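You operate a simulated robot arm through the tools that you are given. There is no shell and no other tool. Be economical: measure what you need, move in short steps, check, and stop when the job is done.

Carry out the task below with a simulated two-armed robot. There is one attempt and no reset: what you move stays moved.

Task
Open the filter box, change its pad and leave it open to air.
Fine: ring to FREE, slide fully out; the box slides, so hold it for both. Grey pad to the red tray, white pad in the slide.

Only the result counts: the job must be done as asked and must still hold three seconds after the hand-in. Knocking over, shifting, dropping, spilling or breaking anything else fails it.

Robot
Two 6-joint arms with two-finger parallel grippers on one trunk, on a base that drives. Base frame: it is fixed to the floor where the robot stands at the start and does not move with it; the origin is under the middle of the robot, x ahead of it, y to its left, z up. Units: cm, rad, N and s.
The left shoulder is at the start at [7, 16.6, 125.9], the right one opposite. Places, roughly: bar with the blue tip [150, 125, 50]; bar with the red tip [150, -25, 100]; black button of the water tank [70, 50, 40]; black dial [90, 70, 90]; blue button of the winder [90, 90, 120]; blue dial [150, 110, 90]; carton with the red label [150, 0, 25]; carton with the white label [150, -25, 25]; collar with the blue knob [50, 110, 100]; crank of the hand press [130, -10, 40]; crank of the winder [90, 90, 110]; dial of the can stand [60, -60, 100]; filter slide [60, 30, 100]; gate arm of the bar guide [160, -50, 90]; green tray [150, 50, 25]; grey dial [-220, 10, 80]. Payload 3.91 kg a hand.
The tool frame of a hand sits at the grasp point between the pads (the TCP): z along the fingers, y along the line on which they close. The tips reach 3 cm beyond it. The gripper opens to 11 cm. The fingers are 2 cm wide and 1 cm thick; the gripper's body (4.8 by 11.2 cm) begins 5.5 cm behind the TCP.
Orientation is that of the tool frame in the base frame, as a unit quaternion [w, x, y, z]. With the fingers straight down and closing along the base's y, the tool's x points along the base's -x, its y along +y and its z along -z.

Tools
- The arms move only by the tool step_arm. It takes "left_series", "right_series" or both (then of equal length, played together; a hand with none holds still); each is a list of rows, each a list of 2 entries, a list of its own where there are three numbers: the shift along the base's x, y, z in mm, then the turn, a rotation vector about the base's x, y, z in rad. In form: [[[dx, dy, dz], [ax, ay, az]], ...]. A call has 1 to 8 rows; each row is the pose to reach, as a shift and turn from the pose commanded when the call began. "left_jaw" and "right_jaw" are, for a hand that has rows, the opening, from 0 (shut) to 1 (fully open), set as the call begins (left out, the last holds). Each row takes 0.2 s and may step no farther than 5 cm and 0.15 rad from the row before; otherwise, or with a gripper value out of range, the whole call is refused. Where a pose cannot be reached the arm comes as near as it can. A force on the tool above 70 N (or 10 N above the force at the start of the call, whichever is more), or a blocked arm, ends the call early, and 0.2 s more pass. Each finger travels about 10.8 cm/s and halts on what it meets, pressing with about 43 N; the grip force reading is that of the motor and also rises with nothing between the fingers. The clock runs only during rows and for 0.2 s after the last one: add rows that repeat a pose to give the fingers time. The reply holds the time, the measured pose of the TCP, the force on the tool along the base axes, the opening and the grip force, in the units named above and with some noise, with the torque about the TCP (base axes, N m) and any sound that the robot's microphone picked up, and new pictures: "show" is both (left out), scene, wrist or none (wrist: the cameras of the hands that moved).
- Cameras (640 x 400 px; columns grow to the right, rows downward): "scene" is now at [13.21, 0.46, 147.64]; the picture's right is [0.06, -1.00, 0.00], its down [-0.68, -0.04, -0.73] and it looks along [0.73, 0.04, -0.68] (base axes); focal length 214 px, centre (320, 200). "left" rides on the left gripper at [7.7, -0.7, -11.5] in its tool frame; the picture's right is [0.09, 1.00, 0.00], its down [-0.80, 0.07, -0.59] and it looks along [-0.59, 0.05, 0.80] (tool axes); focal length 270 px, centre (320, 200). "right" rides on the right gripper at [7.7, 0.7, -11.5] in its tool frame; the picture's right is [-0.09, 1.00, 0.00], its down [-0.80, -0.07, -0.59] and it looks along [-0.59, -0.05, 0.80] (tool axes); focal length 270 px, centre (320, 200). There is no depth. A picture from a camera that has moved, and an enlarged one, comes with that camera's place and axes in the base frame and with its lens.
- slide_trunk(by): slides the trunk up (or, below 0, down) by that many cm; the arms and the scene camera ride with it, the base frame stays. It gives what a move gives, with no picture.
- drive_base(legs): drives the robot by 1 to 6 legs, each [ahead, left, turn to the left] in cm, cm and rad, along the robot's own axes; the way and the turn of a leg run together, so that a leg with both is an arc; at most 150 cm and 3.142 rad a leg. The arms and the cameras ride along, it lands a little off, and it stops where it bumps. It gives what a move gives, and a new picture of the scene camera.
- pan_tilt(pan, tilt): turns the head with the scene camera to pan (to the left, within 1.501 rad either way) and tilt (down, from -0.506 to 1.204), counted from straight ahead of the robot. It gives what a move gives, and a new picture of the scene camera.
- enlarge(camera, box): a new picture of the part [left, top, right, bottom] of that camera's present view, enlarged. The clock stands still meanwhile.
- close_job(): hands the job in; it is judged then, once.

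Work in short steps. Places have to be worked out from the pictures, the camera data and where the tool is seen: move nearer, look again, correct. Check each grasp and each placing, and mend what went wrong. You have 120 turns and 260 pictures in all, those below and enlarged ones among them. Open the grippers and draw the arms clear of the work before you hand the job in, unless the task says otherwise; then end with one line.

The tools are called as name(argument=value, ...) on one line, values as JSON. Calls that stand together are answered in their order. step_arm: Moves the arms, as the interface text tells. Its arguments: {"type":"object","properties":{"left_series":{"type":"array","items":{"type":"array"}},"left_jaw":{"type":"number"},"right_series":{"type":"array","items":{"type":"array"}},"right_jaw":{"type":"number"},"show":{"type":"string","enum":["both","scene","wrist","none"]}},"required":[]} The other tools are called the same way: slide_trunk (by) slides the trunk up or down; drive_base (legs) drives the base; pan_tilt (pan, tilt) turns the head that bears the scene camera; enlarge (camera, box) takes an enlarged picture of a part of a camera's view; close_job () hands the job in.

At the start:

```text
time_s: 0.0
left_tcp_pos: [45.44, 49.35, 138.39]
left_tool_rot: [0.0, -0.001, 1.0, 0.0]
left_ft_force: [-1.0, -0.3, 0.3]
left_ft_torque: [0.0, -0.01, 0.0]
left_grip_width: 11.0
left_finger_force: 0.2
right_tcp_pos: [71.54, 0.15, 100.01]
right_tool_rot: [-0.001, -0.001, 1.0, 0.0]
right_ft_force: [-0.4, 0.1, -0.2]
right_ft_torque: [-0.04, 0.01, 0.0]
right_grip_width: 11.0
right_finger_force: 0.0
trunk travel left (down, up): [-75.4, 18.6]
robot x, y, heading: [-0.28, -0.05, -0.002]
head pan, tilt: [0.056, 0.749]
```

scene: 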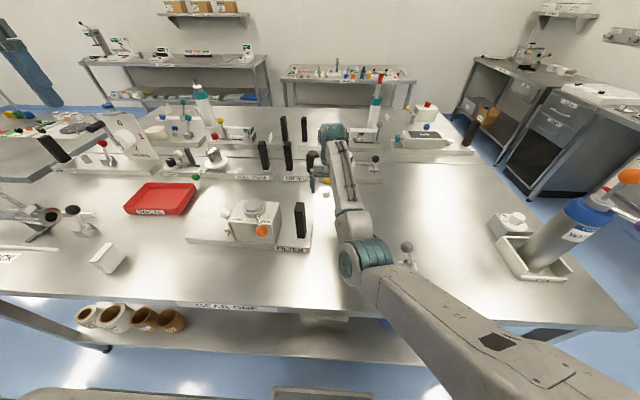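
right: 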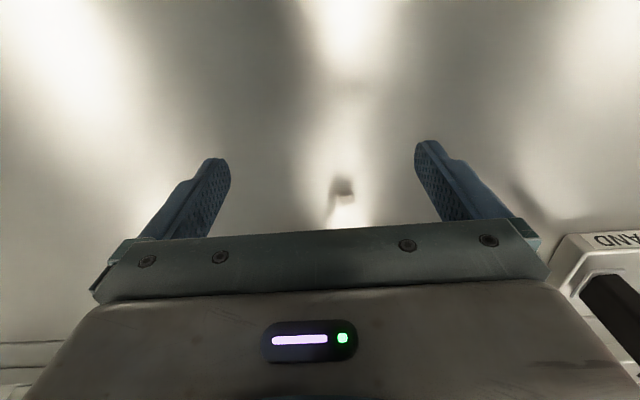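
left: 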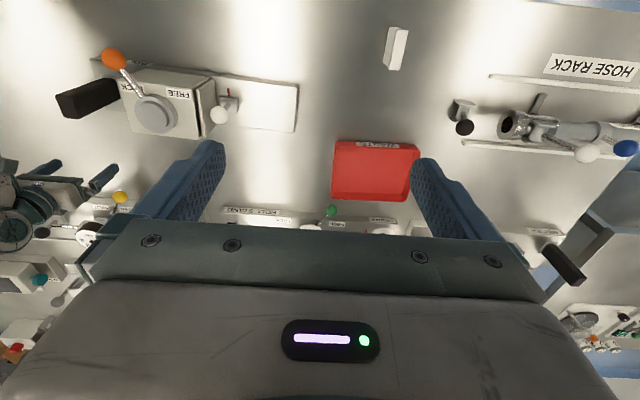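

The filter box appears near the middle of the bench, with the red tray to its left and a white pad in front of it. I'll look closer at all of these.

enlarge(camera="scene", box=[170, 160, 330, 260])

enlarge(camera="left", box=[40, 20, 320, 195])

enlarge(camera="scene", box=[60, 160, 220, 290])

```text
4.00 times, centred on (250, 210) of scene
camera zoom: at [13.21, 0.46, 147.64], right [0.06, -1.0, 0.0], down [-0.68, -0.04, -0.73], along [0.73, 0.04, -0.68], focal length 858 px, centre (600, 160)
```

zoom: 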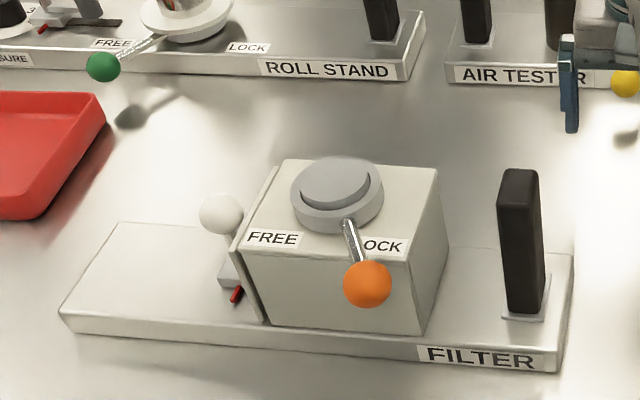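

```text
2.29 times, centred on (180, 108) of left
camera zoom: at [37.64, 48.78, 149.84], right [-0.09, 1.0, 0.0], down [0.8, 0.07, 0.6], along [0.59, 0.05, -0.8], focal length 618 px, centre (640, 411)
```

zoom: 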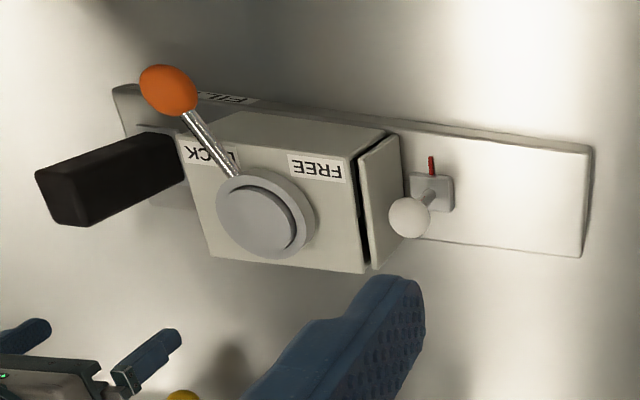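

```text
3.08 times, centred on (140, 225) of scene
camera zoom: at [13.21, 0.46, 147.64], right [0.06, -1.0, 0.0], down [-0.68, -0.04, -0.73], along [0.73, 0.04, -0.68], focal length 660 px, centre (874, 123)
```

zoom: 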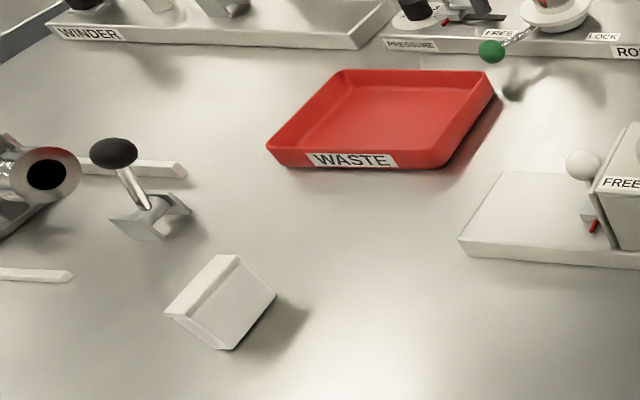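

The stereo fix gives the orange knob at about [47.8, 17.6, 103.5], ring axis [55, 21.3], white slide ball [56.3, 31.7, 100.3] and black post top about [54, 8.5, 107]. I'll raise the right hand and bring it above the black post to look closer.

step_arm(right_series=[[[0, 0, 50], [0, 0, 0]], [[0, 0, 100], [0, 0, 0]], [[0, 0, 150], [0, 0, 0]], [[0, 0, 200], [0, 0, 0]], [[-43, 21, 210], [0, 0, 0]], [[-86, 42, 210], [0, 0, 0]], [[-129, 64, 210], [0, 0, 0]], [[-172, 85, 210], [0, 0, 0]]])

```text
time_s: 1.8
left_tcp_pos: [45.27, 49.47, 138.36]
left_tool_rot: [0.0, -0.001, 1.0, -0.001]
left_ft_force: [0.0, -0.6, -1.1]
left_ft_torque: [-0.04, 0.01, -0.01]
left_grip_width: 10.99
left_finger_force: 0.0
right_tcp_pos: [75.37, 5.59, 120.94]
right_tool_rot: [0.0, 0.0, 1.0, -0.001]
right_ft_force: [0.4, 0.3, 0.2]
right_ft_torque: [0.06, -0.01, -0.01]
right_grip_width: 11.01
right_finger_force: 0.1
right hand out of reach, approached as far as the arm can: row 1, 2, 3, 4, 5, 6, 7, 8
trunk travel left (down, up): [-75.4, 18.6]
robot x, y, heading: [0.05, 0.21, -0.005]
head pan, tilt: [0.056, 0.749]
camera scene: at [13.16, 0.55, 147.64], right [0.06, -1.0, 0.0], down [-0.68, -0.04, -0.73], along [0.73, 0.04, -0.68], focal length 214 px, centre (320, 200)
camera right: at [67.65, 6.28, 132.34], right [0.09, 1.0, 0.0], down [0.8, -0.07, 0.59], along [0.59, -0.05, -0.8], focal length 270 px, centre (320, 200)
```

scene: 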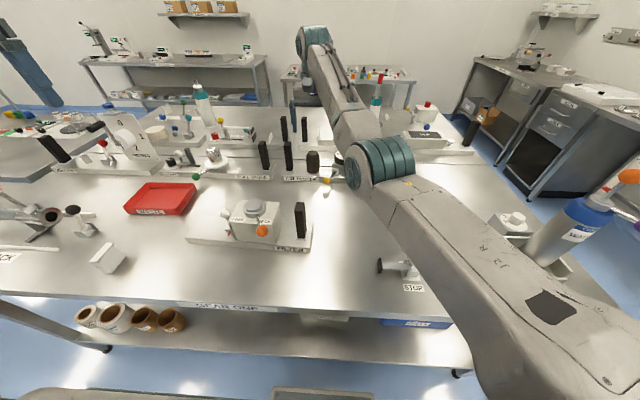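
right: 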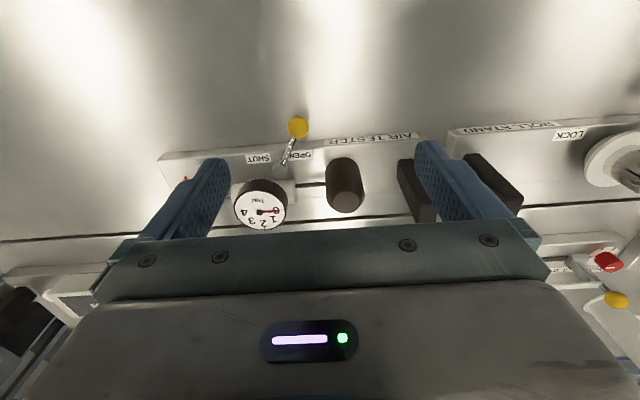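

The right hand couldn't follow that path. I'll probe its reach with a small move straight back and down, without pictures.

step_arm(right_series=[[[-40, 0, 0], [0, 0, 0]], [[-80, 0, 0], [0, 0, 0]], [[-120, 0, 0], [0, 0, 0]], [[-160, 0, 0], [0, 0, 0]]], show="none")

```text
time_s: 2.8
left_tcp_pos: [45.43, 49.42, 138.37]
left_tool_rot: [0.0, -0.001, 1.0, 0.0]
left_ft_force: [-0.5, -0.6, 0.2]
left_ft_torque: [0.0, 0.01, 0.0]
left_grip_width: 10.99
left_finger_force: 0.1
right_tcp_pos: [75.3, 5.6, 121.9]
right_tool_rot: [-0.001, 0.0, 1.0, 0.002]
right_ft_force: [0.1, -0.4, 0.9]
right_ft_torque: [-0.01, 0.0, 0.01]
right_grip_width: 11.0
right_finger_force: 0.0
right hand out of reach, approached as far as the arm can: row 1, 2, 3, 4
trunk travel left (down, up): [-75.4, 18.6]
robot x, y, heading: [0.06, -0.15, 0.003]
head pan, tilt: [0.056, 0.749]
```

The right hand is at an inner reach limit. I'll probe the left hand by lowering it over empty bench, to learn how the limit behaves.

step_arm(left_series=[[[0, 0, -40], [0, 0, 0]], [[0, 0, -80], [0, 0, 0]], [[0, 0, -120], [0, 0, 0]], [[0, 0, -160], [0, 0, 0]], [[0, 0, -200], [0, 0, 0]]], show="none")

```text
time_s: 4.0
left_tcp_pos: [45.38, 49.72, 118.35]
left_tool_rot: [0.0, -0.001, 1.0, -0.001]
left_ft_force: [0.5, 1.3, -0.4]
left_ft_torque: [-0.05, 0.03, 0.0]
left_grip_width: 11.0
left_finger_force: 0.1
right_tcp_pos: [75.49, 5.86, 121.76]
right_tool_rot: [-0.001, 0.0, 1.0, 0.0]
right_ft_force: [-0.6, 0.1, -0.2]
right_ft_torque: [0.01, 0.05, 0.0]
right_grip_width: 10.98
right_finger_force: 0.0
trunk travel left (down, up): [-75.4, 18.6]
robot x, y, heading: [0.33, 0.12, -0.001]
head pan, tilt: [0.056, 0.749]
```

The left hand reaches [45, 50, 118] without trouble, so the limit is on reaching inward across the body. I'll test the right hand on its own side.

step_arm(right_series=[[[0, -48, 30], [0, 0, 0]], [[0, -96, 60], [0, 0, 0]], [[0, -144, 60], [0, 0, 0]], [[0, -190, 60], [0, 0, 0]], [[-20, -230, 60], [0, 0, 0]], [[-60, -250, 60], [0, 0, 0]], [[-100, -270, 60], [0, 0, 0]], [[-145, -285, 60], [0, 0, 0]]], show="scene")

```text
refused: row 1 steps farther than a row can; nothing moved
```

Row 1 was slightly too long, so I'll shorten the steps.

step_arm(right_series=[[[0, -40, 25], [0, 0, 0]], [[0, -80, 50], [0, 0, 0]], [[0, -125, 60], [0, 0, 0]], [[0, -170, 60], [0, 0, 0]], [[-10, -215, 60], [0, 0, 0]], [[-50, -240, 60], [0, 0, 0]], [[-90, -265, 60], [0, 0, 0]], [[-135, -280, 60], [0, 0, 0]]], show="scene")

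```text
time_s: 5.8
left_tcp_pos: [45.28, 49.27, 118.77]
left_tool_rot: [0.001, -0.001, 1.0, 0.001]
left_ft_force: [-0.2, 0.3, -0.2]
left_ft_torque: [0.03, 0.05, -0.02]
left_grip_width: 11.0
left_finger_force: 0.1
right_tcp_pos: [79.59, -20.99, 132.07]
right_tool_rot: [-0.001, 0.0, 1.0, 0.001]
right_ft_force: [0.0, -0.2, 0.5]
right_ft_torque: [0.05, -0.01, -0.01]
right_grip_width: 10.99
right_finger_force: 0.1
right hand out of reach, approached as far as the arm can: row 1, 2, 3, 4, 5, 6, 7, 8
trunk travel left (down, up): [-75.4, 18.6]
robot x, y, heading: [0.34, -0.12, 0.004]
head pan, tilt: [0.056, 0.749]
camera scene: at [13.14, 0.15, 147.64], right [0.06, -1.0, 0.0], down [-0.68, -0.04, -0.73], along [0.73, 0.04, -0.68], focal length 214 px, centre (320, 200)
```

scene: 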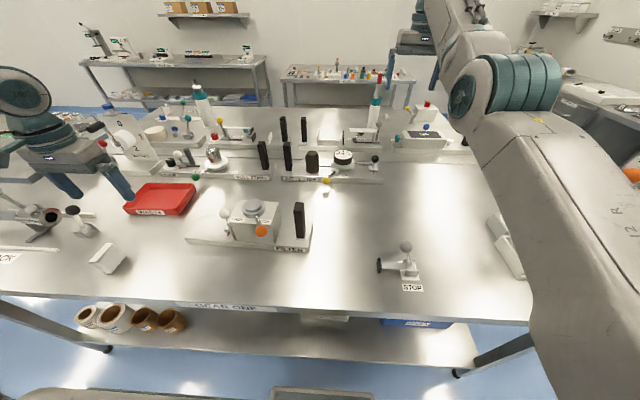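

The right arm keeps at least 72 cm from its shoulder in this posture, so I'll back the base off about 20 cm to bring the box into both arms' range.

drive_base(legs=[[-20, 0, 0]])

```text
time_s: 7.4
left_tcp_pos: [25.53, 49.51, 118.38]
left_tool_rot: [-0.002, -0.002, 1.0, -0.001]
left_ft_force: [0.3, 0.0, -0.5]
left_ft_torque: [0.01, 0.0, 0.0]
left_grip_width: 11.0
left_finger_force: 0.1
right_tcp_pos: [59.83, -20.44, 131.88]
right_tool_rot: [-0.002, -0.001, 1.0, 0.0]
right_ft_force: [0.4, -0.1, -0.3]
right_ft_torque: [0.0, 0.02, 0.02]
right_grip_width: 11.0
right_finger_force: 0.1
trunk travel left (down, up): [-75.4, 18.6]
robot x, y, heading: [-20.22, 0.13, 0.001]
head pan, tilt: [0.056, 0.749]
camera scene: at [-6.61, 0.49, 147.58], right [0.06, -1.0, 0.0], down [-0.68, -0.04, -0.73], along [0.73, 0.04, -0.68], focal length 214 px, centre (320, 200)
```

scene: 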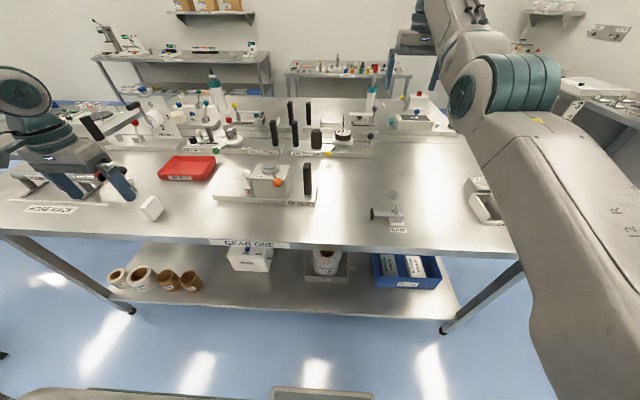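

Now I'll bring the right hand over the post for a close look, staying high.

step_arm(right_series=[[[0, 45, -10], [0, 0, 0]], [[-5, 90, -20], [0, 0, 0]], [[-10, 135, -40], [0, 0, 0]], [[-15, 180, -60], [0, 0, 0]], [[-25, 220, -80], [0, 0, 0]], [[-30, 250, -90], [0, 0, 0]], [[-38, 275, -90], [0, 0, 0]]])

```text
time_s: 9.0
left_tcp_pos: [24.95, 49.71, 118.58]
left_tool_rot: [0.001, -0.002, 1.0, 0.0]
left_ft_force: [-1.1, 0.2, 0.4]
left_ft_torque: [0.0, -0.04, 0.04]
left_grip_width: 10.99
left_finger_force: 0.0
right_tcp_pos: [55.23, 7.03, 123.68]
right_tool_rot: [-0.001, -0.001, 1.0, 0.0]
right_ft_force: [0.1, 0.3, -0.2]
right_ft_torque: [-0.01, -0.02, 0.03]
right_grip_width: 10.99
right_finger_force: 0.1
right hand out of reach, approached as far as the arm can: row 7
trunk travel left (down, up): [-75.4, 18.6]
robot x, y, heading: [-20.26, 0.17, -0.001]
head pan, tilt: [0.056, 0.749]
camera scene: at [-7.27, 0.59, 147.65], right [0.06, -1.0, 0.0], down [-0.68, -0.04, -0.73], along [0.73, 0.04, -0.68], focal length 214 px, centre (320, 200)
camera right: at [47.52, 7.63, 135.13], right [0.09, 1.0, 0.0], down [0.8, -0.07, 0.59], along [0.59, -0.05, -0.81], focal length 270 px, centre (320, 200)
```

scene: 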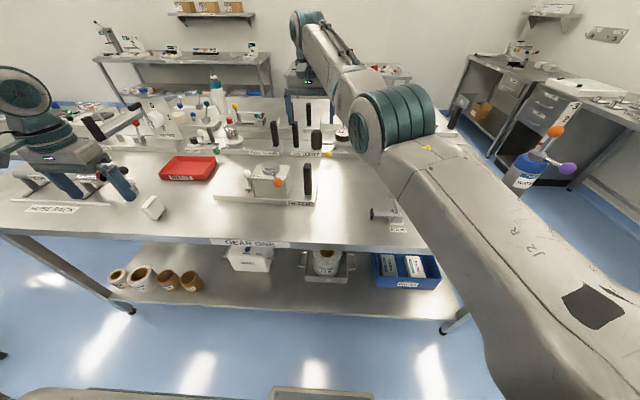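
right: 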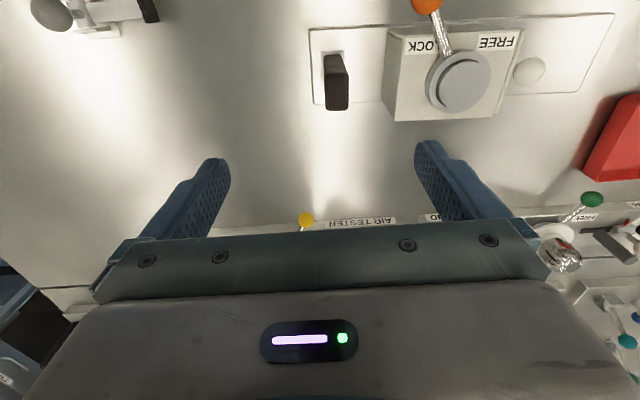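

From the wrist view the post is about 2.5 cm thick, top centre near [55.3, 8.7, 107], with about 4.5 cm to the box. I'll half-close the jaw and come down partway with the fingers straddling it along y, then check.

step_arm(right_series=[[[0, 5, -40], [0, 0, 0]], [[0, 17, -80], [0, 0, 0]], [[0, 17, -90], [0, 0, 0]], [[0, 17, -90], [0, 0, 0]]], right_jaw=0.5)

```text
time_s: 10.0
left_tcp_pos: [25.05, 49.56, 118.55]
left_tool_rot: [-0.001, -0.002, 1.0, 0.0]
left_ft_force: [0.0, -0.8, -0.1]
left_ft_torque: [-0.01, 0.01, 0.0]
left_grip_width: 10.97
left_finger_force: 0.0
right_tcp_pos: [56.78, 6.8, 114.98]
right_tool_rot: [-0.001, 0.0, 1.0, 0.0]
right_ft_force: [0.4, 0.7, 0.7]
right_ft_torque: [0.01, 0.01, 0.01]
right_grip_width: 5.49
right_finger_force: 0.1
right hand out of reach, approached as far as the arm can: row 1, 2, 3, 4
trunk travel left (down, up): [-75.4, 18.6]
robot x, y, heading: [-20.14, -0.05, 0.003]
head pan, tilt: [0.056, 0.749]
camera scene: at [-7.08, 0.45, 147.64], right [0.06, -1.0, 0.0], down [-0.68, -0.04, -0.73], along [0.73, 0.04, -0.68], focal length 214 px, centre (320, 200)
camera right: at [49.2, 7.54, 126.32], right [0.09, 1.0, 0.0], down [0.8, -0.07, 0.59], along [0.59, -0.05, -0.81], focal length 270 px, centre (320, 200)
```

scene: 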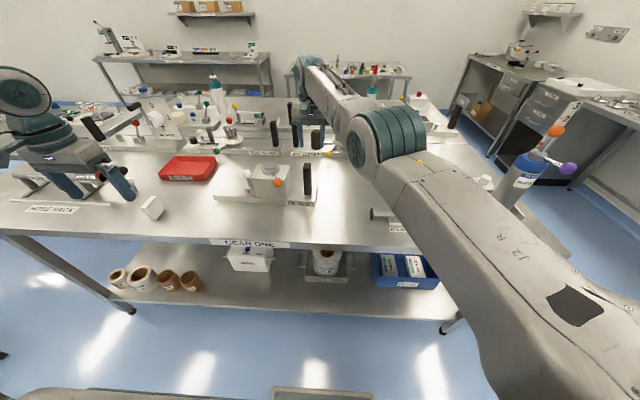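
right: 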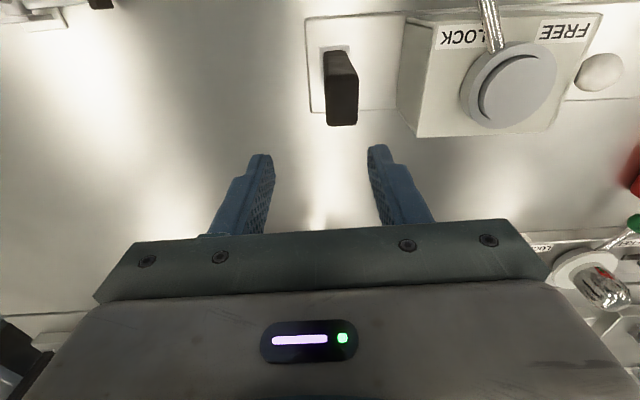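

The right hand is at its near limit again. That limit moves inward when the target is further below the shoulder, so I'll raise the trunk 15 cm.

slide_trunk(by=15)

```text
time_s: 11.8
left_tcp_pos: [25.09, 49.61, 133.6]
left_tool_rot: [0.0, -0.002, 1.0, 0.0]
left_ft_force: [-1.1, -0.2, -1.0]
left_ft_torque: [-0.03, 0.0, 0.0]
left_grip_width: 11.0
left_finger_force: 0.0
right_tcp_pos: [56.97, 6.86, 129.78]
right_tool_rot: [-0.002, -0.001, 1.0, 0.0]
right_ft_force: [-0.4, 0.5, -1.0]
right_ft_torque: [0.02, 0.03, -0.01]
right_grip_width: 5.49
right_finger_force: 0.1
trunk travel left (down, up): [-90.4, 3.6]
robot x, y, heading: [-20.17, -0.12, -0.001]
head pan, tilt: [0.056, 0.749]
```

I'll lower the right hand toward a hover over the post at [55.5, 8.7, 113] and check its reach.

step_arm(right_series=[[[10, 0, -40], [0, 0, 0]], [[5, 5, -80], [0, 0, 0]], [[0, 10, -120], [0, 0, 0]], [[-8, 18, -165], [0, 0, 0]], [[-14, 18, -165], [0, 0, 0]], [[-14, 18, -165], [0, 0, 0]]], show="wrist")

```text
time_s: 13.2
left_tcp_pos: [25.16, 49.53, 133.57]
left_tool_rot: [0.0, -0.001, 1.0, 0.001]
left_ft_force: [-0.1, -0.5, -0.2]
left_ft_torque: [0.0, 0.0, 0.02]
left_grip_width: 11.03
left_finger_force: 0.1
right_tcp_pos: [56.76, 6.81, 113.03]
right_tool_rot: [-0.001, -0.002, 1.0, 0.001]
right_ft_force: [-0.5, 0.9, -1.0]
right_ft_torque: [0.0, 0.0, -0.01]
right_grip_width: 5.5
right_finger_force: 0.1
right hand out of reach, approached as far as the arm can: row 1, 2, 3, 4, 5, 6
trunk travel left (down, up): [-90.4, 3.6]
robot x, y, heading: [-20.12, -0.07, 0.004]
head pan, tilt: [0.056, 0.749]
camera right: at [49.13, 7.57, 124.47], right [0.09, 1.0, 0.0], down [0.8, -0.07, 0.59], along [0.59, -0.05, -0.81], focal length 270 px, centre (320, 200)
```

right: 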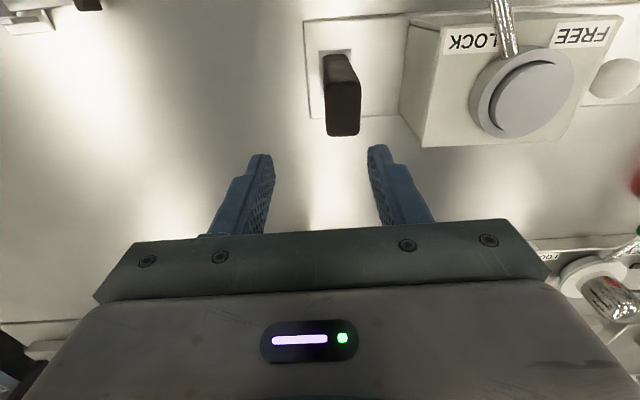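

Height changes freely but the hand won't go further inward, which looks like a shoulder-swing limit of about 18° inward. I'll raise the right hand and shift the base 12 cm left.

step_arm(right_series=[[[20, -20, 40], [0, 0, 0]], [[20, -20, 60], [0, 0, 0]]], show="none")

drive_base(legs=[[0, 12, 0]])

```text
time_s: 13.8
left_tcp_pos: [25.04, 49.6, 133.65]
left_tool_rot: [0.001, -0.001, 1.0, -0.001]
left_ft_force: [-1.0, 0.0, -0.6]
left_ft_torque: [-0.04, -0.03, 0.02]
left_grip_width: 10.98
left_finger_force: 0.0
right_tcp_pos: [58.34, 4.36, 119.25]
right_tool_rot: [-0.002, 0.0, 1.0, 0.0]
right_ft_force: [0.5, -0.2, -0.3]
right_ft_torque: [-0.02, 0.03, 0.01]
right_grip_width: 5.51
right_finger_force: 0.1
right hand out of reach, approached as far as the arm can: row 1, 2
trunk travel left (down, up): [-90.4, 3.6]
robot x, y, heading: [-20.15, -0.11, 0.002]
head pan, tilt: [0.056, 0.749]
```

```text
time_s: 15.0
left_tcp_pos: [25.04, 60.82, 133.93]
left_tool_rot: [0.0, 0.0, 1.0, 0.003]
left_ft_force: [1.0, -0.5, -0.1]
left_ft_torque: [0.01, -0.01, 0.03]
left_grip_width: 11.0
left_finger_force: 0.0
right_tcp_pos: [58.34, 15.66, 119.24]
right_tool_rot: [-0.001, 0.001, 1.0, 0.004]
right_ft_force: [0.1, -0.5, 0.5]
right_ft_torque: [0.04, 0.03, 0.0]
right_grip_width: 5.48
right_finger_force: 0.1
trunk travel left (down, up): [-90.4, 3.6]
robot x, y, heading: [-20.32, 12.16, -0.006]
head pan, tilt: [0.056, 0.749]
camera scene: at [-7.09, 11.67, 162.64], right [0.06, -1.0, -0.01], down [-0.68, -0.03, -0.73], along [0.73, 0.04, -0.68], focal length 214 px, centre (320, 200)
```

scene: 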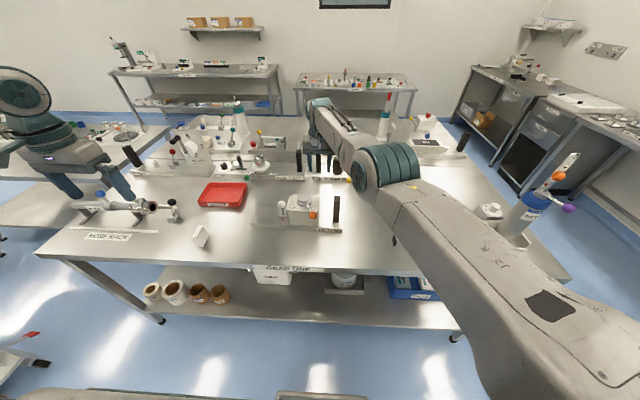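

The deviations are sideways, so a swing limit fits, and the base shift should help. Next target is a hover over the post at about [55.4, 8.7, 114].

step_arm(right_series=[[[-5, -30, 0], [0, 0, 0]], [[-20, -60, -10], [0, 0, 0]], [[-28, -69, -30], [0, 0, 0]], [[-28, -69, -50], [0, 0, 0]], [[-28, -69, -50], [0, 0, 0]]], show="wrist")

```text
time_s: 16.2
left_tcp_pos: [25.09, 61.37, 133.54]
left_tool_rot: [0.0, -0.001, 1.0, 0.0]
left_ft_force: [0.4, 0.1, 0.0]
left_ft_torque: [0.01, -0.01, 0.02]
left_grip_width: 11.0
left_finger_force: 0.0
right_tcp_pos: [59.82, 10.41, 113.42]
right_tool_rot: [-0.002, 0.001, 1.0, 0.001]
right_ft_force: [0.1, 0.3, 0.1]
right_ft_torque: [-0.01, 0.01, -0.02]
right_grip_width: 5.52
right_finger_force: 0.0
right hand out of reach, approached as far as the arm can: row 1, 2, 3, 4, 5
trunk travel left (down, up): [-90.4, 3.6]
robot x, y, heading: [-20.69, 12.09, 0.005]
head pan, tilt: [0.056, 0.749]
camera right: at [52.17, 11.17, 124.89], right [0.09, 1.0, 0.0], down [0.8, -0.07, 0.59], along [0.59, -0.05, -0.81], focal length 270 px, centre (320, 200)
```

right: 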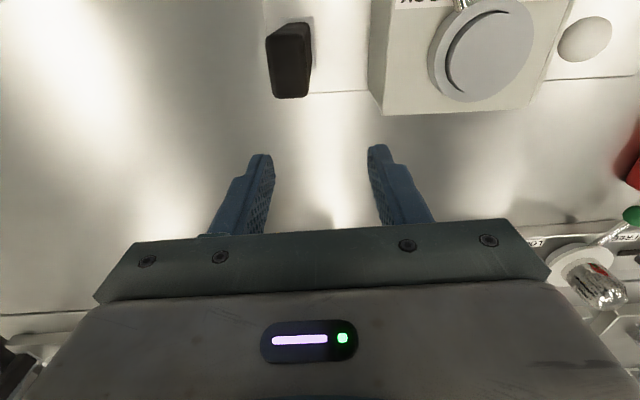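

The start pose had less reach than this, so the solver may be jammed in one posture. I'll move the right hand outward and to its own side, watching where the reach flag clears.

step_arm(right_series=[[[30, -20, 30], [0, 0, 0]], [[50, -60, 40], [0, 0, 0]], [[60, -100, 50], [0, 0, 0]], [[70, -145, 60], [0, 0, 0]], [[80, -190, 60], [0, 0, 0]], [[100, -230, 60], [0, 0, 0]], [[120, -270, 60], [0, 0, 0]], [[140, -310, 60], [0, 0, 0]]], show="scene")

```text
time_s: 18.0
left_tcp_pos: [25.17, 61.37, 133.58]
left_tool_rot: [0.0, -0.001, 1.0, 0.0]
left_ft_force: [0.3, 0.8, 0.3]
left_ft_torque: [0.03, -0.01, 0.02]
left_grip_width: 11.01
left_finger_force: 0.0
right_tcp_pos: [63.32, -19.93, 119.88]
right_tool_rot: [-0.004, 0.0, 1.0, 0.002]
right_ft_force: [0.9, 0.9, -0.2]
right_ft_torque: [-0.05, 0.03, 0.02]
right_grip_width: 5.48
right_finger_force: 0.0
right hand out of reach, approached as far as the arm can: row 1, 2, 3, 4, 5, 6, 7, 8
trunk travel left (down, up): [-90.4, 3.6]
robot x, y, heading: [-20.62, 11.67, 0.002]
head pan, tilt: [0.056, 0.749]
camera scene: at [-7.05, 12.35, 162.64], right [0.06, -1.0, 0.0], down [-0.68, -0.04, -0.73], along [0.73, 0.04, -0.68], focal length 214 px, centre (320, 200)
```

scene: 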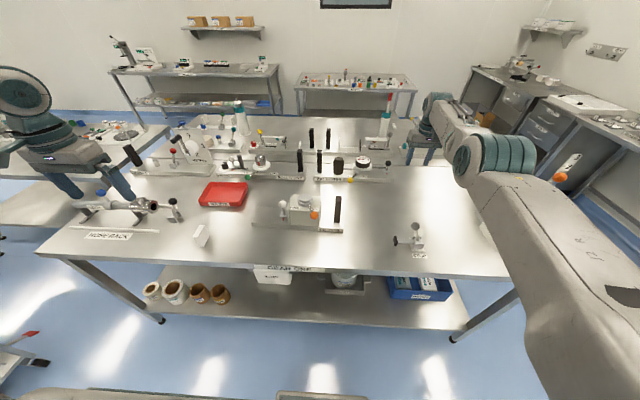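

The hand now falls short outward as well, so the right arm looks nearly straight and the solver can't bend the elbow. I'll tilt the tool outward while pulling inward to break that posture.

step_arm(right_series=[[[-40, 0, 0], [0, -0.15, 0]], [[-80, 0, 0], [0, -0.3, 0]], [[-120, 0, 0], [0, -0.45, 0]], [[-160, 0, 0], [0, -0.6, 0]], [[-200, 0, 0], [0, -0.6, 0]], [[-200, 0, 0], [0, -0.6, 0]]], show="scene")

```text
time_s: 19.4
left_tcp_pos: [25.09, 61.52, 133.64]
left_tool_rot: [0.0, -0.001, 1.0, 0.0]
left_ft_force: [-0.2, -0.4, -0.2]
left_ft_torque: [-0.01, 0.02, 0.01]
left_grip_width: 11.01
left_finger_force: 0.1
right_tcp_pos: [72.94, -25.22, 117.1]
right_tool_rot: [0.295, 0.0, 0.956, 0.002]
right_ft_force: [-0.2, -0.1, 0.5]
right_ft_torque: [-0.01, -0.01, 0.0]
right_grip_width: 5.48
right_finger_force: 0.0
right hand out of reach, approached as far as the arm can: row 1, 2, 3, 4, 5, 6
trunk travel left (down, up): [-90.4, 3.6]
robot x, y, heading: [-20.51, 11.58, 0.002]
head pan, tilt: [0.056, 0.749]
camera scene: at [-7.1, 12.42, 162.64], right [0.06, -1.0, 0.0], down [-0.68, -0.04, -0.73], along [0.73, 0.04, -0.68], focal length 214 px, centre (320, 200)
```

scene: 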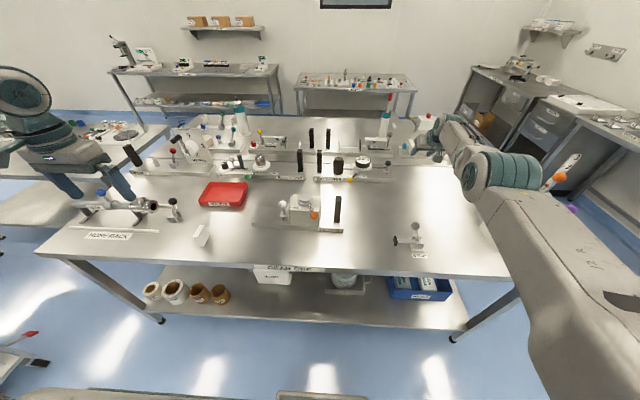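

All the out-of-reach commands probably piled up, leaving the commanded pose far inside the reachable zone. I'll step the command outward and undo the tilt, watching when the hand begins to follow.

step_arm(right_series=[[[48, 0, 5], [0, 0.15, 0]], [[96, 0, 10], [0, 0.3, 0]], [[144, 0, 15], [0, 0.45, 0]], [[192, 0, 20], [0, 0.6, 0]], [[240, 0, 20], [0, 0.6, 0]]], show="none")

```text
time_s: 20.6
left_tcp_pos: [25.07, 61.55, 133.53]
left_tool_rot: [0.001, -0.001, 1.0, -0.001]
left_ft_force: [-0.3, 0.2, 0.6]
left_ft_torque: [0.01, 0.01, -0.01]
left_grip_width: 11.01
left_finger_force: 0.1
right_tcp_pos: [63.24, -20.08, 120.33]
right_tool_rot: [-0.001, 0.001, 1.0, -0.001]
right_ft_force: [-0.4, -0.4, 1.1]
right_ft_torque: [0.0, 0.0, -0.01]
right_grip_width: 5.5
right_finger_force: 0.2
right hand out of reach, approached as far as the arm can: row 1, 2, 3, 4, 5
trunk travel left (down, up): [-90.4, 3.6]
robot x, y, heading: [-20.27, 11.84, 0.001]
head pan, tilt: [0.056, 0.749]
```

The hand didn't follow a 24 cm outward command, so the pile-up idea fits. I'll keep stepping outward.

step_arm(right_series=[[[49, 0, 0], [0, 0, 0]], [[98, 0, 0], [0, 0, 0]], [[147, 0, 0], [0, 0, 0]], [[196, 0, 0], [0, 0, 0]], [[245, 0, 0], [0, 0, 0]], [[294, 0, 0], [0, 0, 0]], [[343, 0, 0], [0, 0, 0]], [[392, 0, 0], [0, 0, 0]]], show="none")

```text
time_s: 22.4
left_tcp_pos: [25.1, 61.57, 133.58]
left_tool_rot: [0.001, -0.001, 1.0, -0.001]
left_ft_force: [0.5, -1.0, 0.3]
left_ft_torque: [0.03, 0.01, -0.03]
left_grip_width: 11.0
left_finger_force: 0.1
right_tcp_pos: [63.58, -18.47, 120.27]
right_tool_rot: [-0.001, 0.0, 1.0, 0.001]
right_ft_force: [-0.8, 0.1, -0.5]
right_ft_torque: [0.03, 0.01, -0.03]
right_grip_width: 5.52
right_finger_force: 0.1
right hand out of reach, approached as far as the arm can: row 1, 2, 3, 4, 5, 6, 7, 8
trunk travel left (down, up): [-90.4, 3.6]
robot x, y, heading: [-20.52, 11.85, 0.007]
head pan, tilt: [0.056, 0.749]
```

It barely followed, so the command should now be near [56, -16]. I'll go a little further out.

step_arm(right_series=[[[40, 0, 0], [0, 0, 0]], [[80, 0, 0], [0, 0, 0]], [[110, 0, 0], [0, 0, 0]], [[140, 0, 0], [0, 0, 0]], [[140, 0, 0], [0, 0, 0]]], show="none")

```text
time_s: 23.6
left_tcp_pos: [25.12, 61.45, 133.64]
left_tool_rot: [0.001, -0.001, 1.0, 0.001]
left_ft_force: [0.3, 0.0, 0.2]
left_ft_torque: [0.0, -0.02, 0.03]
left_grip_width: 11.01
left_finger_force: 0.0
right_tcp_pos: [63.6, -17.18, 120.95]
right_tool_rot: [-0.002, 0.001, 1.0, 0.0]
right_ft_force: [0.9, -0.5, -0.4]
right_ft_torque: [0.03, 0.02, 0.01]
right_grip_width: 5.5
right_finger_force: 0.1
right hand out of reach, approached as far as the arm can: row 1, 2, 3, 4, 5
trunk travel left (down, up): [-90.4, 3.6]
robot x, y, heading: [-20.42, 12.1, -0.002]
head pan, tilt: [0.056, 0.749]
```

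Still ambiguous; four more outward steps will separate an outer limit from a leftover command offset.

step_arm(right_series=[[[40, 0, 0], [0, 0, 0]], [[80, 0, 0], [0, 0, 0]], [[120, 0, 0], [0, 0, 0]], [[120, 0, 0], [0, 0, 0]]], show="scene")

```text
time_s: 24.6
left_tcp_pos: [25.07, 61.71, 133.48]
left_tool_rot: [0.0, -0.001, 1.0, 0.0]
left_ft_force: [0.2, 0.1, -0.1]
left_ft_torque: [0.01, 0.02, 0.01]
left_grip_width: 11.0
left_finger_force: 0.0
right_tcp_pos: [63.7, -15.89, 120.33]
right_tool_rot: [-0.002, 0.002, 1.0, 0.0]
right_ft_force: [-0.1, 0.3, -0.1]
right_ft_torque: [-0.01, -0.03, -0.02]
right_grip_width: 5.52
right_finger_force: 0.1
right hand out of reach, approached as far as the arm can: row 1, 2, 3, 4
trunk travel left (down, up): [-90.4, 3.6]
robot x, y, heading: [-20.09, 11.83, 0.001]
head pan, tilt: [0.056, 0.749]
camera scene: at [-7.04, 12.56, 162.63], right [0.06, -1.0, 0.0], down [-0.68, -0.04, -0.73], along [0.73, 0.04, -0.68], focal length 214 px, centre (320, 200)
```

scene: 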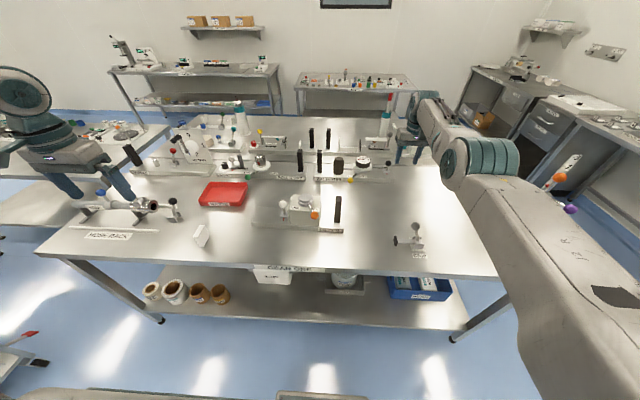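

Fitting every stuck pose gives one sphere of about 84 cm around the shoulder, so the right arm is fully stretched. I'll try pulling it in and down with repeated rows so it can bend.

step_arm(right_series=[[[-30, 0, -20], [0, 0, 0]], [[-60, 0, -40], [0, 0, 0]], [[-100, 0, -50], [0, 0, 0]], [[-140, 0, -50], [0, 0, 0]], [[-180, 0, -50], [0, 0, 0]], [[-220, 0, -50], [0, 0, 0]], [[-260, 0, -50], [0, 0, 0]], [[-260, 0, -50], [0, 0, 0]]], show="none")

```text
time_s: 26.4
left_tcp_pos: [25.18, 61.41, 133.64]
left_tool_rot: [0.0, -0.001, 1.0, 0.0]
left_ft_force: [0.3, -0.8, -0.9]
left_ft_torque: [0.02, 0.0, 0.0]
left_grip_width: 11.02
left_finger_force: 0.0
right_tcp_pos: [62.88, -18.5, 113.16]
right_tool_rot: [-0.002, 0.001, 1.0, 0.001]
right_ft_force: [0.1, -0.2, -0.8]
right_ft_torque: [0.0, 0.0, 0.01]
right_grip_width: 5.5
right_finger_force: 0.0
right hand out of reach, approached as far as the arm can: row 1, 2, 3, 4, 5, 6, 7, 8
trunk travel left (down, up): [-90.4, 3.6]
robot x, y, heading: [-20.49, 11.76, 0.0]
head pan, tilt: [0.056, 0.749]
```

Neither direction changes the radius. I'll turn the head right to see the arm's actual posture.

pan_tilt(pan=-0.7, tilt=0.4)

```text
time_s: 27.5
left_tcp_pos: [25.0, 61.32, 133.64]
left_tool_rot: [0.0, -0.001, 1.0, -0.001]
left_ft_force: [0.1, 0.1, -0.4]
left_ft_torque: [0.02, -0.02, 0.01]
left_grip_width: 11.0
left_finger_force: 0.0
right_tcp_pos: [62.86, -18.39, 113.14]
right_tool_rot: [-0.001, 0.001, 1.0, 0.0]
right_ft_force: [0.1, 0.0, 0.0]
right_ft_torque: [0.0, 0.0, 0.01]
right_grip_width: 5.5
right_finger_force: 0.0
trunk travel left (down, up): [-90.4, 3.6]
robot x, y, heading: [-20.09, 12.06, -0.002]
head pan, tilt: [-0.7, 0.4]
camera scene: at [-8.27, 6.06, 165.73], right [-0.64, -0.77, 0.0], down [-0.3, 0.25, -0.92], along [0.7, -0.59, -0.39], focal length 214 px, centre (320, 200)
```

scene: 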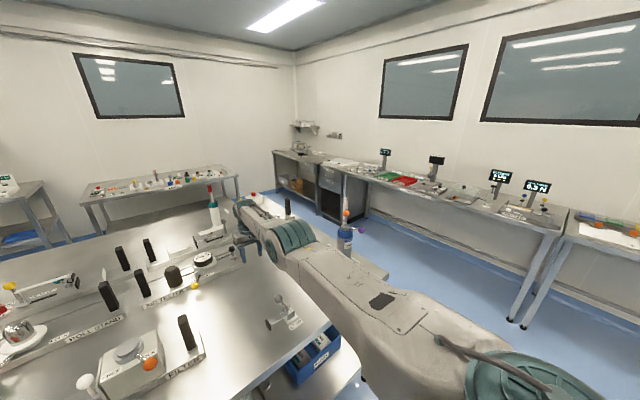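

The arm is straight out, so ordinary pulls can't bend it. I'll try folding the gripper back under the forearm so the wrist range forces the elbow to bend; it's high above the bench.

step_arm(right_series=[[[-10, 0, 25], [0, 0.15, 0]], [[-40, 0, 50], [0, 0.3, 0]], [[-70, 0, 75], [0, 0.45, 0]], [[-100, 0, 100], [0, 0.6, 0]], [[-130, 0, 120], [0, 0.75, 0]], [[-160, 0, 140], [0, 0.9, 0]], [[-190, 0, 155], [0, 1.05, 0]], [[-220, 0, 170], [0, 1.2, 0]]], show="scene")

```text
time_s: 29.3
left_tcp_pos: [25.09, 61.42, 133.45]
left_tool_rot: [0.0, -0.001, 1.0, -0.001]
left_ft_force: [-0.3, -0.2, 0.8]
left_ft_torque: [-0.01, 0.0, 0.06]
left_grip_width: 11.02
left_finger_force: 0.0
right_tcp_pos: [55.22, -18.09, 120.42]
right_tool_rot: [-0.224, 0.002, 0.975, 0.001]
right_ft_force: [0.2, -0.8, -1.6]
right_ft_torque: [-0.02, 0.03, -0.03]
right_grip_width: 5.51
right_finger_force: 0.1
right hand out of reach, approached as far as the arm can: row 1, 2, 4, 5, 6, 7, 8
trunk travel left (down, up): [-90.4, 3.6]
robot x, y, heading: [-20.54, 11.88, -0.001]
head pan, tilt: [-0.7, 0.4]
camera scene: at [-8.24, 6.03, 165.73], right [-0.64, -0.76, 0.0], down [-0.3, 0.25, -0.92], along [0.7, -0.59, -0.39], focal length 214 px, centre (320, 200)
```

scene: 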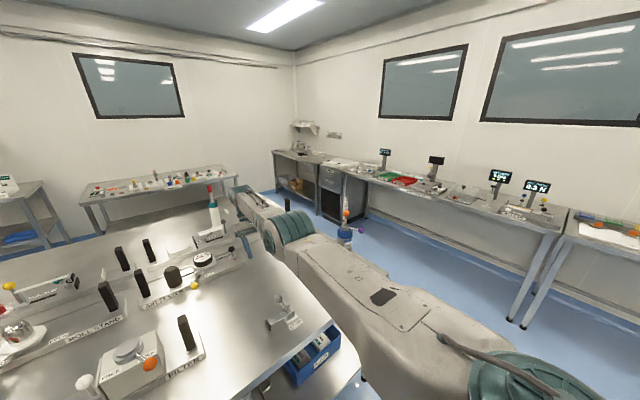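

Only row 3, which kept the wrist where it was, counted as reachable. I'll keep tilting about that wrist point to see whether the wrist limit forces the elbow to bend.

step_arm(right_series=[[[-25, 0, 14], [0, 0.15, 0]], [[-47, 0, 32], [0, 0.3, 0]], [[-66, 0, 53], [0, 0.45, 0]], [[-82, 0, 76], [0, 0.6, 0]], [[-94, 0, 102], [0, 0.75, 0]], [[-103, 0, 129], [0, 0.9, 0]], [[-107, 0, 158], [0, 1.05, 0]]], show="scene")

```text
time_s: 30.9
left_tcp_pos: [25.24, 60.96, 133.79]
left_tool_rot: [0.001, -0.001, 1.0, 0.001]
left_ft_force: [0.6, -0.1, -1.1]
left_ft_torque: [0.02, 0.02, 0.01]
left_grip_width: 11.03
left_finger_force: 0.1
right_tcp_pos: [51.87, -27.54, 115.05]
right_tool_rot: [-0.287, 0.002, 0.955, -0.071]
right_ft_force: [-0.9, -0.1, -0.3]
right_ft_torque: [0.01, 0.0, 0.0]
right_grip_width: 5.52
right_finger_force: 0.1
right hand out of reach, approached as far as the arm can: row 1, 2, 3, 4, 5, 6, 7
trunk travel left (down, up): [-90.4, 3.6]
robot x, y, heading: [-20.22, 11.83, -0.001]
head pan, tilt: [-0.7, 0.4]
camera scene: at [-8.15, 5.38, 165.71], right [-0.64, -0.76, 0.0], down [-0.3, 0.25, -0.92], along [0.7, -0.59, -0.39], focal length 214 px, centre (320, 200)
```

scene: 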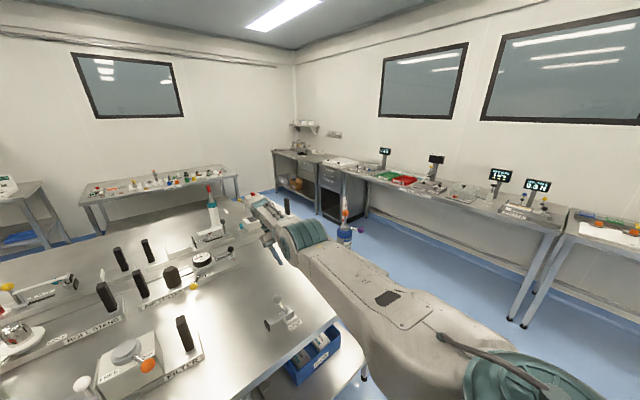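

A wrist limit was reached and the posture changed. I'll pull inward and up from here while returning the tool toward vertical.

step_arm(right_series=[[[-30, -10, 20], [0, 0, 0]], [[-60, -20, 40], [0, 0, 0]], [[-90, -30, 60], [0, 0, 0]], [[-120, -40, 80], [0, 0, 0]], [[-150, -50, 100], [0, 0, 0]], [[-180, -60, 120], [0, 0, 0]], [[-210, -70, 120], [0, 0, 0]]], show="scene")

```text
time_s: 32.5
left_tcp_pos: [25.02, 61.56, 133.62]
left_tool_rot: [0.0, 0.0, 1.0, 0.0]
left_ft_force: [-0.2, 0.9, -0.1]
left_ft_torque: [-0.01, -0.01, 0.01]
left_grip_width: 10.97
left_finger_force: 0.1
right_tcp_pos: [51.77, -26.96, 115.35]
right_tool_rot: [-0.285, 0.003, 0.956, -0.072]
right_ft_force: [-0.1, 0.5, -0.5]
right_ft_torque: [0.01, 0.02, -0.01]
right_grip_width: 5.52
right_finger_force: 0.0
right hand out of reach, approached as far as the arm can: row 1, 2, 3, 4, 5, 6, 7
trunk travel left (down, up): [-90.4, 3.6]
robot x, y, heading: [-20.29, 11.56, 0.002]
head pan, tilt: [-0.7, 0.4]
camera scene: at [-8.28, 6.11, 165.74], right [-0.64, -0.76, 0.0], down [-0.3, 0.25, -0.92], along [0.7, -0.59, -0.39], focal length 214 px, centre (320, 200)
```

scene: 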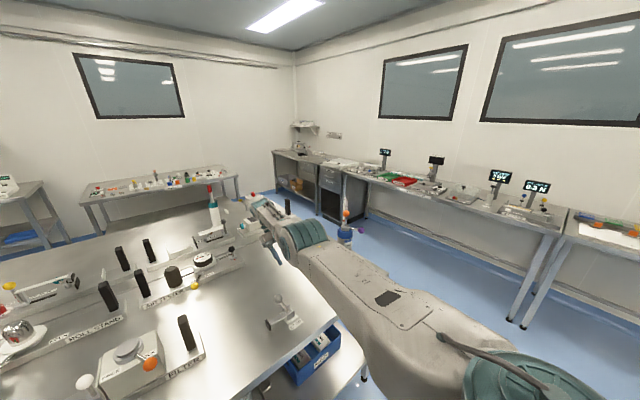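

A wrist joint limit seems more likely than the elbow, because the arm was bent at the start when the first flag came. I'll bring the tool back to vertical and add yaw to see if that frees it.

step_arm(right_series=[[[25, 20, 5], [0, -0.14, 0]], [[50, 40, 5], [0, -0.28, 0]], [[75, 60, 5], [0, -0.42, 0]], [[95, 80, 5], [0, -0.56, 0]], [[95, 80, 5], [0, -0.57, 0.1]]], show="none")

step_arm(right_series=[[[0, 0, 0], [0, 0, 0.15]], [[0, 0, 0], [0, 0, 0.3]], [[0, 0, 0], [0, 0, 0.45]], [[0, 0, 0], [0, 0, 0.6]], [[-30, 0, 0], [0, 0, 0.6]], [[-60, 0, 0], [0, 0, 0.6]]], show="none")

```text
time_s: 33.7
left_tcp_pos: [24.98, 61.47, 133.43]
left_tool_rot: [0.0, -0.001, 1.0, 0.0]
left_ft_force: [-0.1, -0.1, 0.2]
left_ft_torque: [0.04, 0.03, -0.01]
left_grip_width: 11.0
left_finger_force: 0.0
right_tcp_pos: [63.42, -18.72, 115.32]
right_tool_rot: [-0.002, -0.024, 0.996, -0.083]
right_ft_force: [-0.1, 0.0, 0.7]
right_ft_torque: [-0.02, 0.0, 0.0]
right_grip_width: 5.52
right_finger_force: 0.1
right hand out of reach, approached as far as the arm can: row 4, 5
trunk travel left (down, up): [-90.4, 3.6]
robot x, y, heading: [-20.08, 12.24, 0.002]
head pan, tilt: [-0.7, 0.4]
```

```text
time_s: 35.1
left_tcp_pos: [25.12, 61.54, 133.58]
left_tool_rot: [0.0, -0.001, 1.0, 0.0]
left_ft_force: [0.4, -0.1, -0.6]
left_ft_torque: [0.0, 0.05, 0.01]
left_grip_width: 11.0
left_finger_force: 0.2
right_tcp_pos: [65.21, -19.1, 114.67]
right_tool_rot: [0.023, -0.318, 0.944, -0.079]
right_ft_force: [-0.6, 0.2, 0.1]
right_ft_torque: [0.01, -0.01, 0.02]
right_grip_width: 5.53
right_finger_force: 0.1
right hand out of reach, approached as far as the arm can: row 1, 2, 3, 4, 5, 6
trunk travel left (down, up): [-90.4, 3.6]
robot x, y, heading: [-20.12, 12.07, -0.001]
head pan, tilt: [-0.7, 0.4]
```

Rows 1–3 were reachable with the tilt, and the failures look like an inner limit. I'll test small outward steps alone, watching for flags.

step_arm(right_series=[[[10, 0, 0], [0, 0, -0.15]], [[20, 0, 0], [0.05, 0, -0.3]], [[30, 0, 0], [0.1, 0, -0.45]], [[40, 0, 0], [0.15, 0, -0.6]], [[50, 0, 0], [0.15, 0, -0.65]], [[60, 0, 0], [0.15, 0, -0.65]]], show="none")

step_arm(right_series=[[[0, 0, 20], [0, 0, 0]], [[0, 0, 40], [0, 0, 0]], [[0, 0, 80], [0, 0, 0]], [[0, 0, 120], [0, 0, 0]]], show="none")

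```text
refused: row 2 steps farther than a row can; nothing moved
```

```text
time_s: 36.1
left_tcp_pos: [25.01, 61.52, 133.66]
left_tool_rot: [0.001, -0.001, 1.0, 0.0]
left_ft_force: [-0.8, 0.7, 0.0]
left_ft_torque: [-0.02, 0.01, -0.01]
left_grip_width: 11.0
left_finger_force: 0.0
right_tcp_pos: [65.06, -18.92, 127.01]
right_tool_rot: [0.023, -0.317, 0.945, -0.079]
right_ft_force: [-0.5, 0.7, -0.6]
right_ft_torque: [0.0, 0.03, -0.03]
right_grip_width: 5.5
right_finger_force: 0.1
right hand out of reach, approached as far as the arm can: row 2, 3, 4
trunk travel left (down, up): [-90.4, 3.6]
robot x, y, heading: [-20.53, 11.8, -0.0]
head pan, tilt: [-0.7, 0.4]
```

Z follows commands exactly, so there is likely just a leftover horizontal offset in the command. I'll step outward and see when the flags clear.

step_arm(right_series=[[[20, 0, 0], [0, 0, -0.1]], [[40, 0, 0], [0, 0, -0.2]], [[60, 0, 0], [0, 0, -0.3]], [[80, 0, 0], [0, 0, -0.4]], [[100, 0, 0], [0, 0, -0.5]], [[120, 0, 0], [0, 0, -0.6]], [[140, 0, 0], [0, 0, -0.7]], [[160, 0, 0], [0, 0, -0.7]]], show="none")

```text
time_s: 37.9
left_tcp_pos: [25.1, 61.47, 133.62]
left_tool_rot: [0.0, -0.001, 1.0, 0.0]
left_ft_force: [0.0, 0.3, -0.4]
left_ft_torque: [0.01, 0.0, 0.05]
left_grip_width: 11.01
left_finger_force: 0.1
right_tcp_pos: [63.33, -17.55, 125.79]
right_tool_rot: [-0.006, 0.027, 0.996, -0.082]
right_ft_force: [-0.2, 0.2, -0.8]
right_ft_torque: [-0.01, -0.02, 0.0]
right_grip_width: 5.49
right_finger_force: 0.0
right hand out of reach, approached as far as the arm can: row 1, 2, 3, 4, 5, 6, 7, 8
trunk travel left (down, up): [-90.4, 3.6]
robot x, y, heading: [-20.41, 12.18, 0.001]
head pan, tilt: [-0.7, 0.4]
```

The right arm seems confined to a thin shell in both directions. The left arm works normally, so I'll look at how its elbow is bent for comparison.

pan_tilt(pan=0.9, tilt=0.5)

```text
time_s: 39.6
left_tcp_pos: [25.06, 61.45, 133.66]
left_tool_rot: [0.0, -0.001, 1.0, 0.0]
left_ft_force: [0.3, 0.4, 0.1]
left_ft_torque: [-0.04, 0.02, 0.0]
left_grip_width: 10.99
left_finger_force: 0.1
right_tcp_pos: [63.4, -17.67, 125.77]
right_tool_rot: [-0.005, 0.025, 0.996, -0.081]
right_ft_force: [0.4, -0.6, 0.2]
right_ft_torque: [0.01, -0.01, 0.03]
right_grip_width: 5.51
right_finger_force: 0.1
trunk travel left (down, up): [-90.4, 3.6]
robot x, y, heading: [-20.25, 12.04, -0.0]
head pan, tilt: [0.901, 0.499]
camera scene: at [-9.69, 19.13, 164.82], right [0.78, -0.62, 0.0], down [-0.3, -0.38, -0.88], along [0.55, 0.69, -0.48], focal length 214 px, centre (320, 200)
```

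scene: 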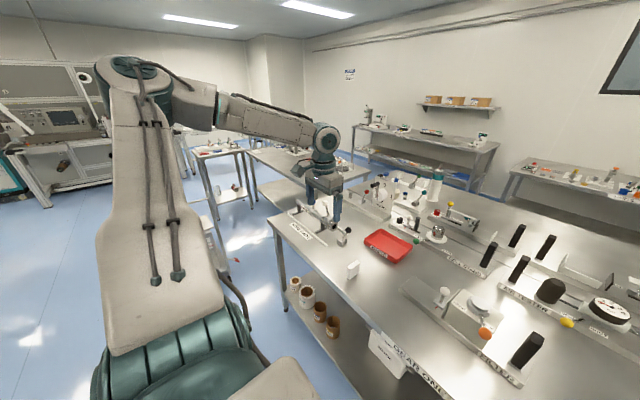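

The left arm works in an elbow-out posture, while the right is stretched straight. I'll sweep the right hand up and round to its own side along a chord that cuts inside the shell, to try to bend its elbow.

step_arm(right_series=[[[-5, -10, 45], [0, 0, 0]], [[-10, -25, 90], [0, 0, 0]], [[-20, -50, 130], [0, 0, 0]], [[-35, -90, 150], [0, 0, 0]], [[-55, -135, 150], [0, 0, 0]], [[-75, -180, 150], [0, 0, 0]], [[-100, -223, 150], [0, 0, 0]], [[-130, -260, 150], [0, 0, 0]]], show="none")

pan_tilt(pan=-0.9, tilt=0.5)

```text
time_s: 41.4
left_tcp_pos: [24.95, 61.33, 133.71]
left_tool_rot: [0.001, -0.001, 1.0, 0.001]
left_ft_force: [-0.4, -0.9, 0.4]
left_ft_torque: [0.03, -0.03, 0.01]
left_grip_width: 10.99
left_finger_force: 0.0
right_tcp_pos: [54.98, -44.73, 141.36]
right_tool_rot: [-0.005, 0.025, 0.996, -0.082]
right_ft_force: [0.2, 0.2, 0.3]
right_ft_torque: [0.02, -0.01, 0.01]
right_grip_width: 5.51
right_finger_force: 0.1
right hand out of reach, approached as far as the arm can: row 4, 5, 6, 7, 8
trunk travel left (down, up): [-90.4, 3.6]
robot x, y, heading: [-20.22, 12.27, -0.001]
head pan, tilt: [0.901, 0.499]
```

```text
time_s: 43.2
left_tcp_pos: [25.16, 61.53, 133.63]
left_tool_rot: [0.0, -0.001, 1.0, -0.001]
left_ft_force: [0.4, -0.9, 0.3]
left_ft_torque: [0.04, -0.03, 0.03]
left_grip_width: 11.02
left_finger_force: 0.0
right_tcp_pos: [55.03, -44.51, 141.27]
right_tool_rot: [-0.007, 0.026, 0.996, -0.082]
right_ft_force: [-0.3, -0.3, 0.5]
right_ft_torque: [0.0, 0.02, -0.02]
right_grip_width: 5.5
right_finger_force: 0.0
trunk travel left (down, up): [-90.4, 3.6]
robot x, y, heading: [-20.47, 12.17, -0.002]
head pan, tilt: [-0.901, 0.499]
camera scene: at [-9.69, 4.89, 164.82], right [-0.78, -0.62, 0.0], down [-0.3, 0.37, -0.88], along [0.55, -0.69, -0.48], focal length 214 px, centre (320, 200)
```

scene: 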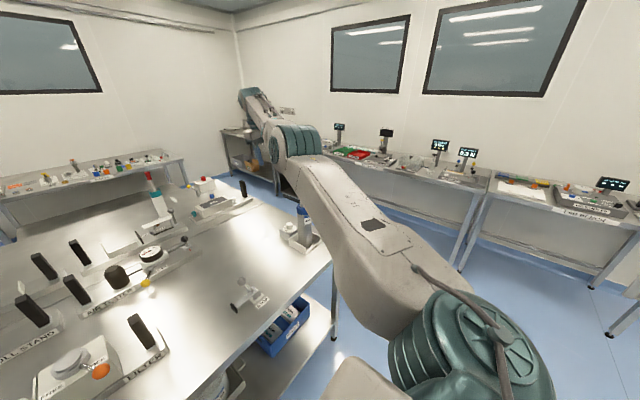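

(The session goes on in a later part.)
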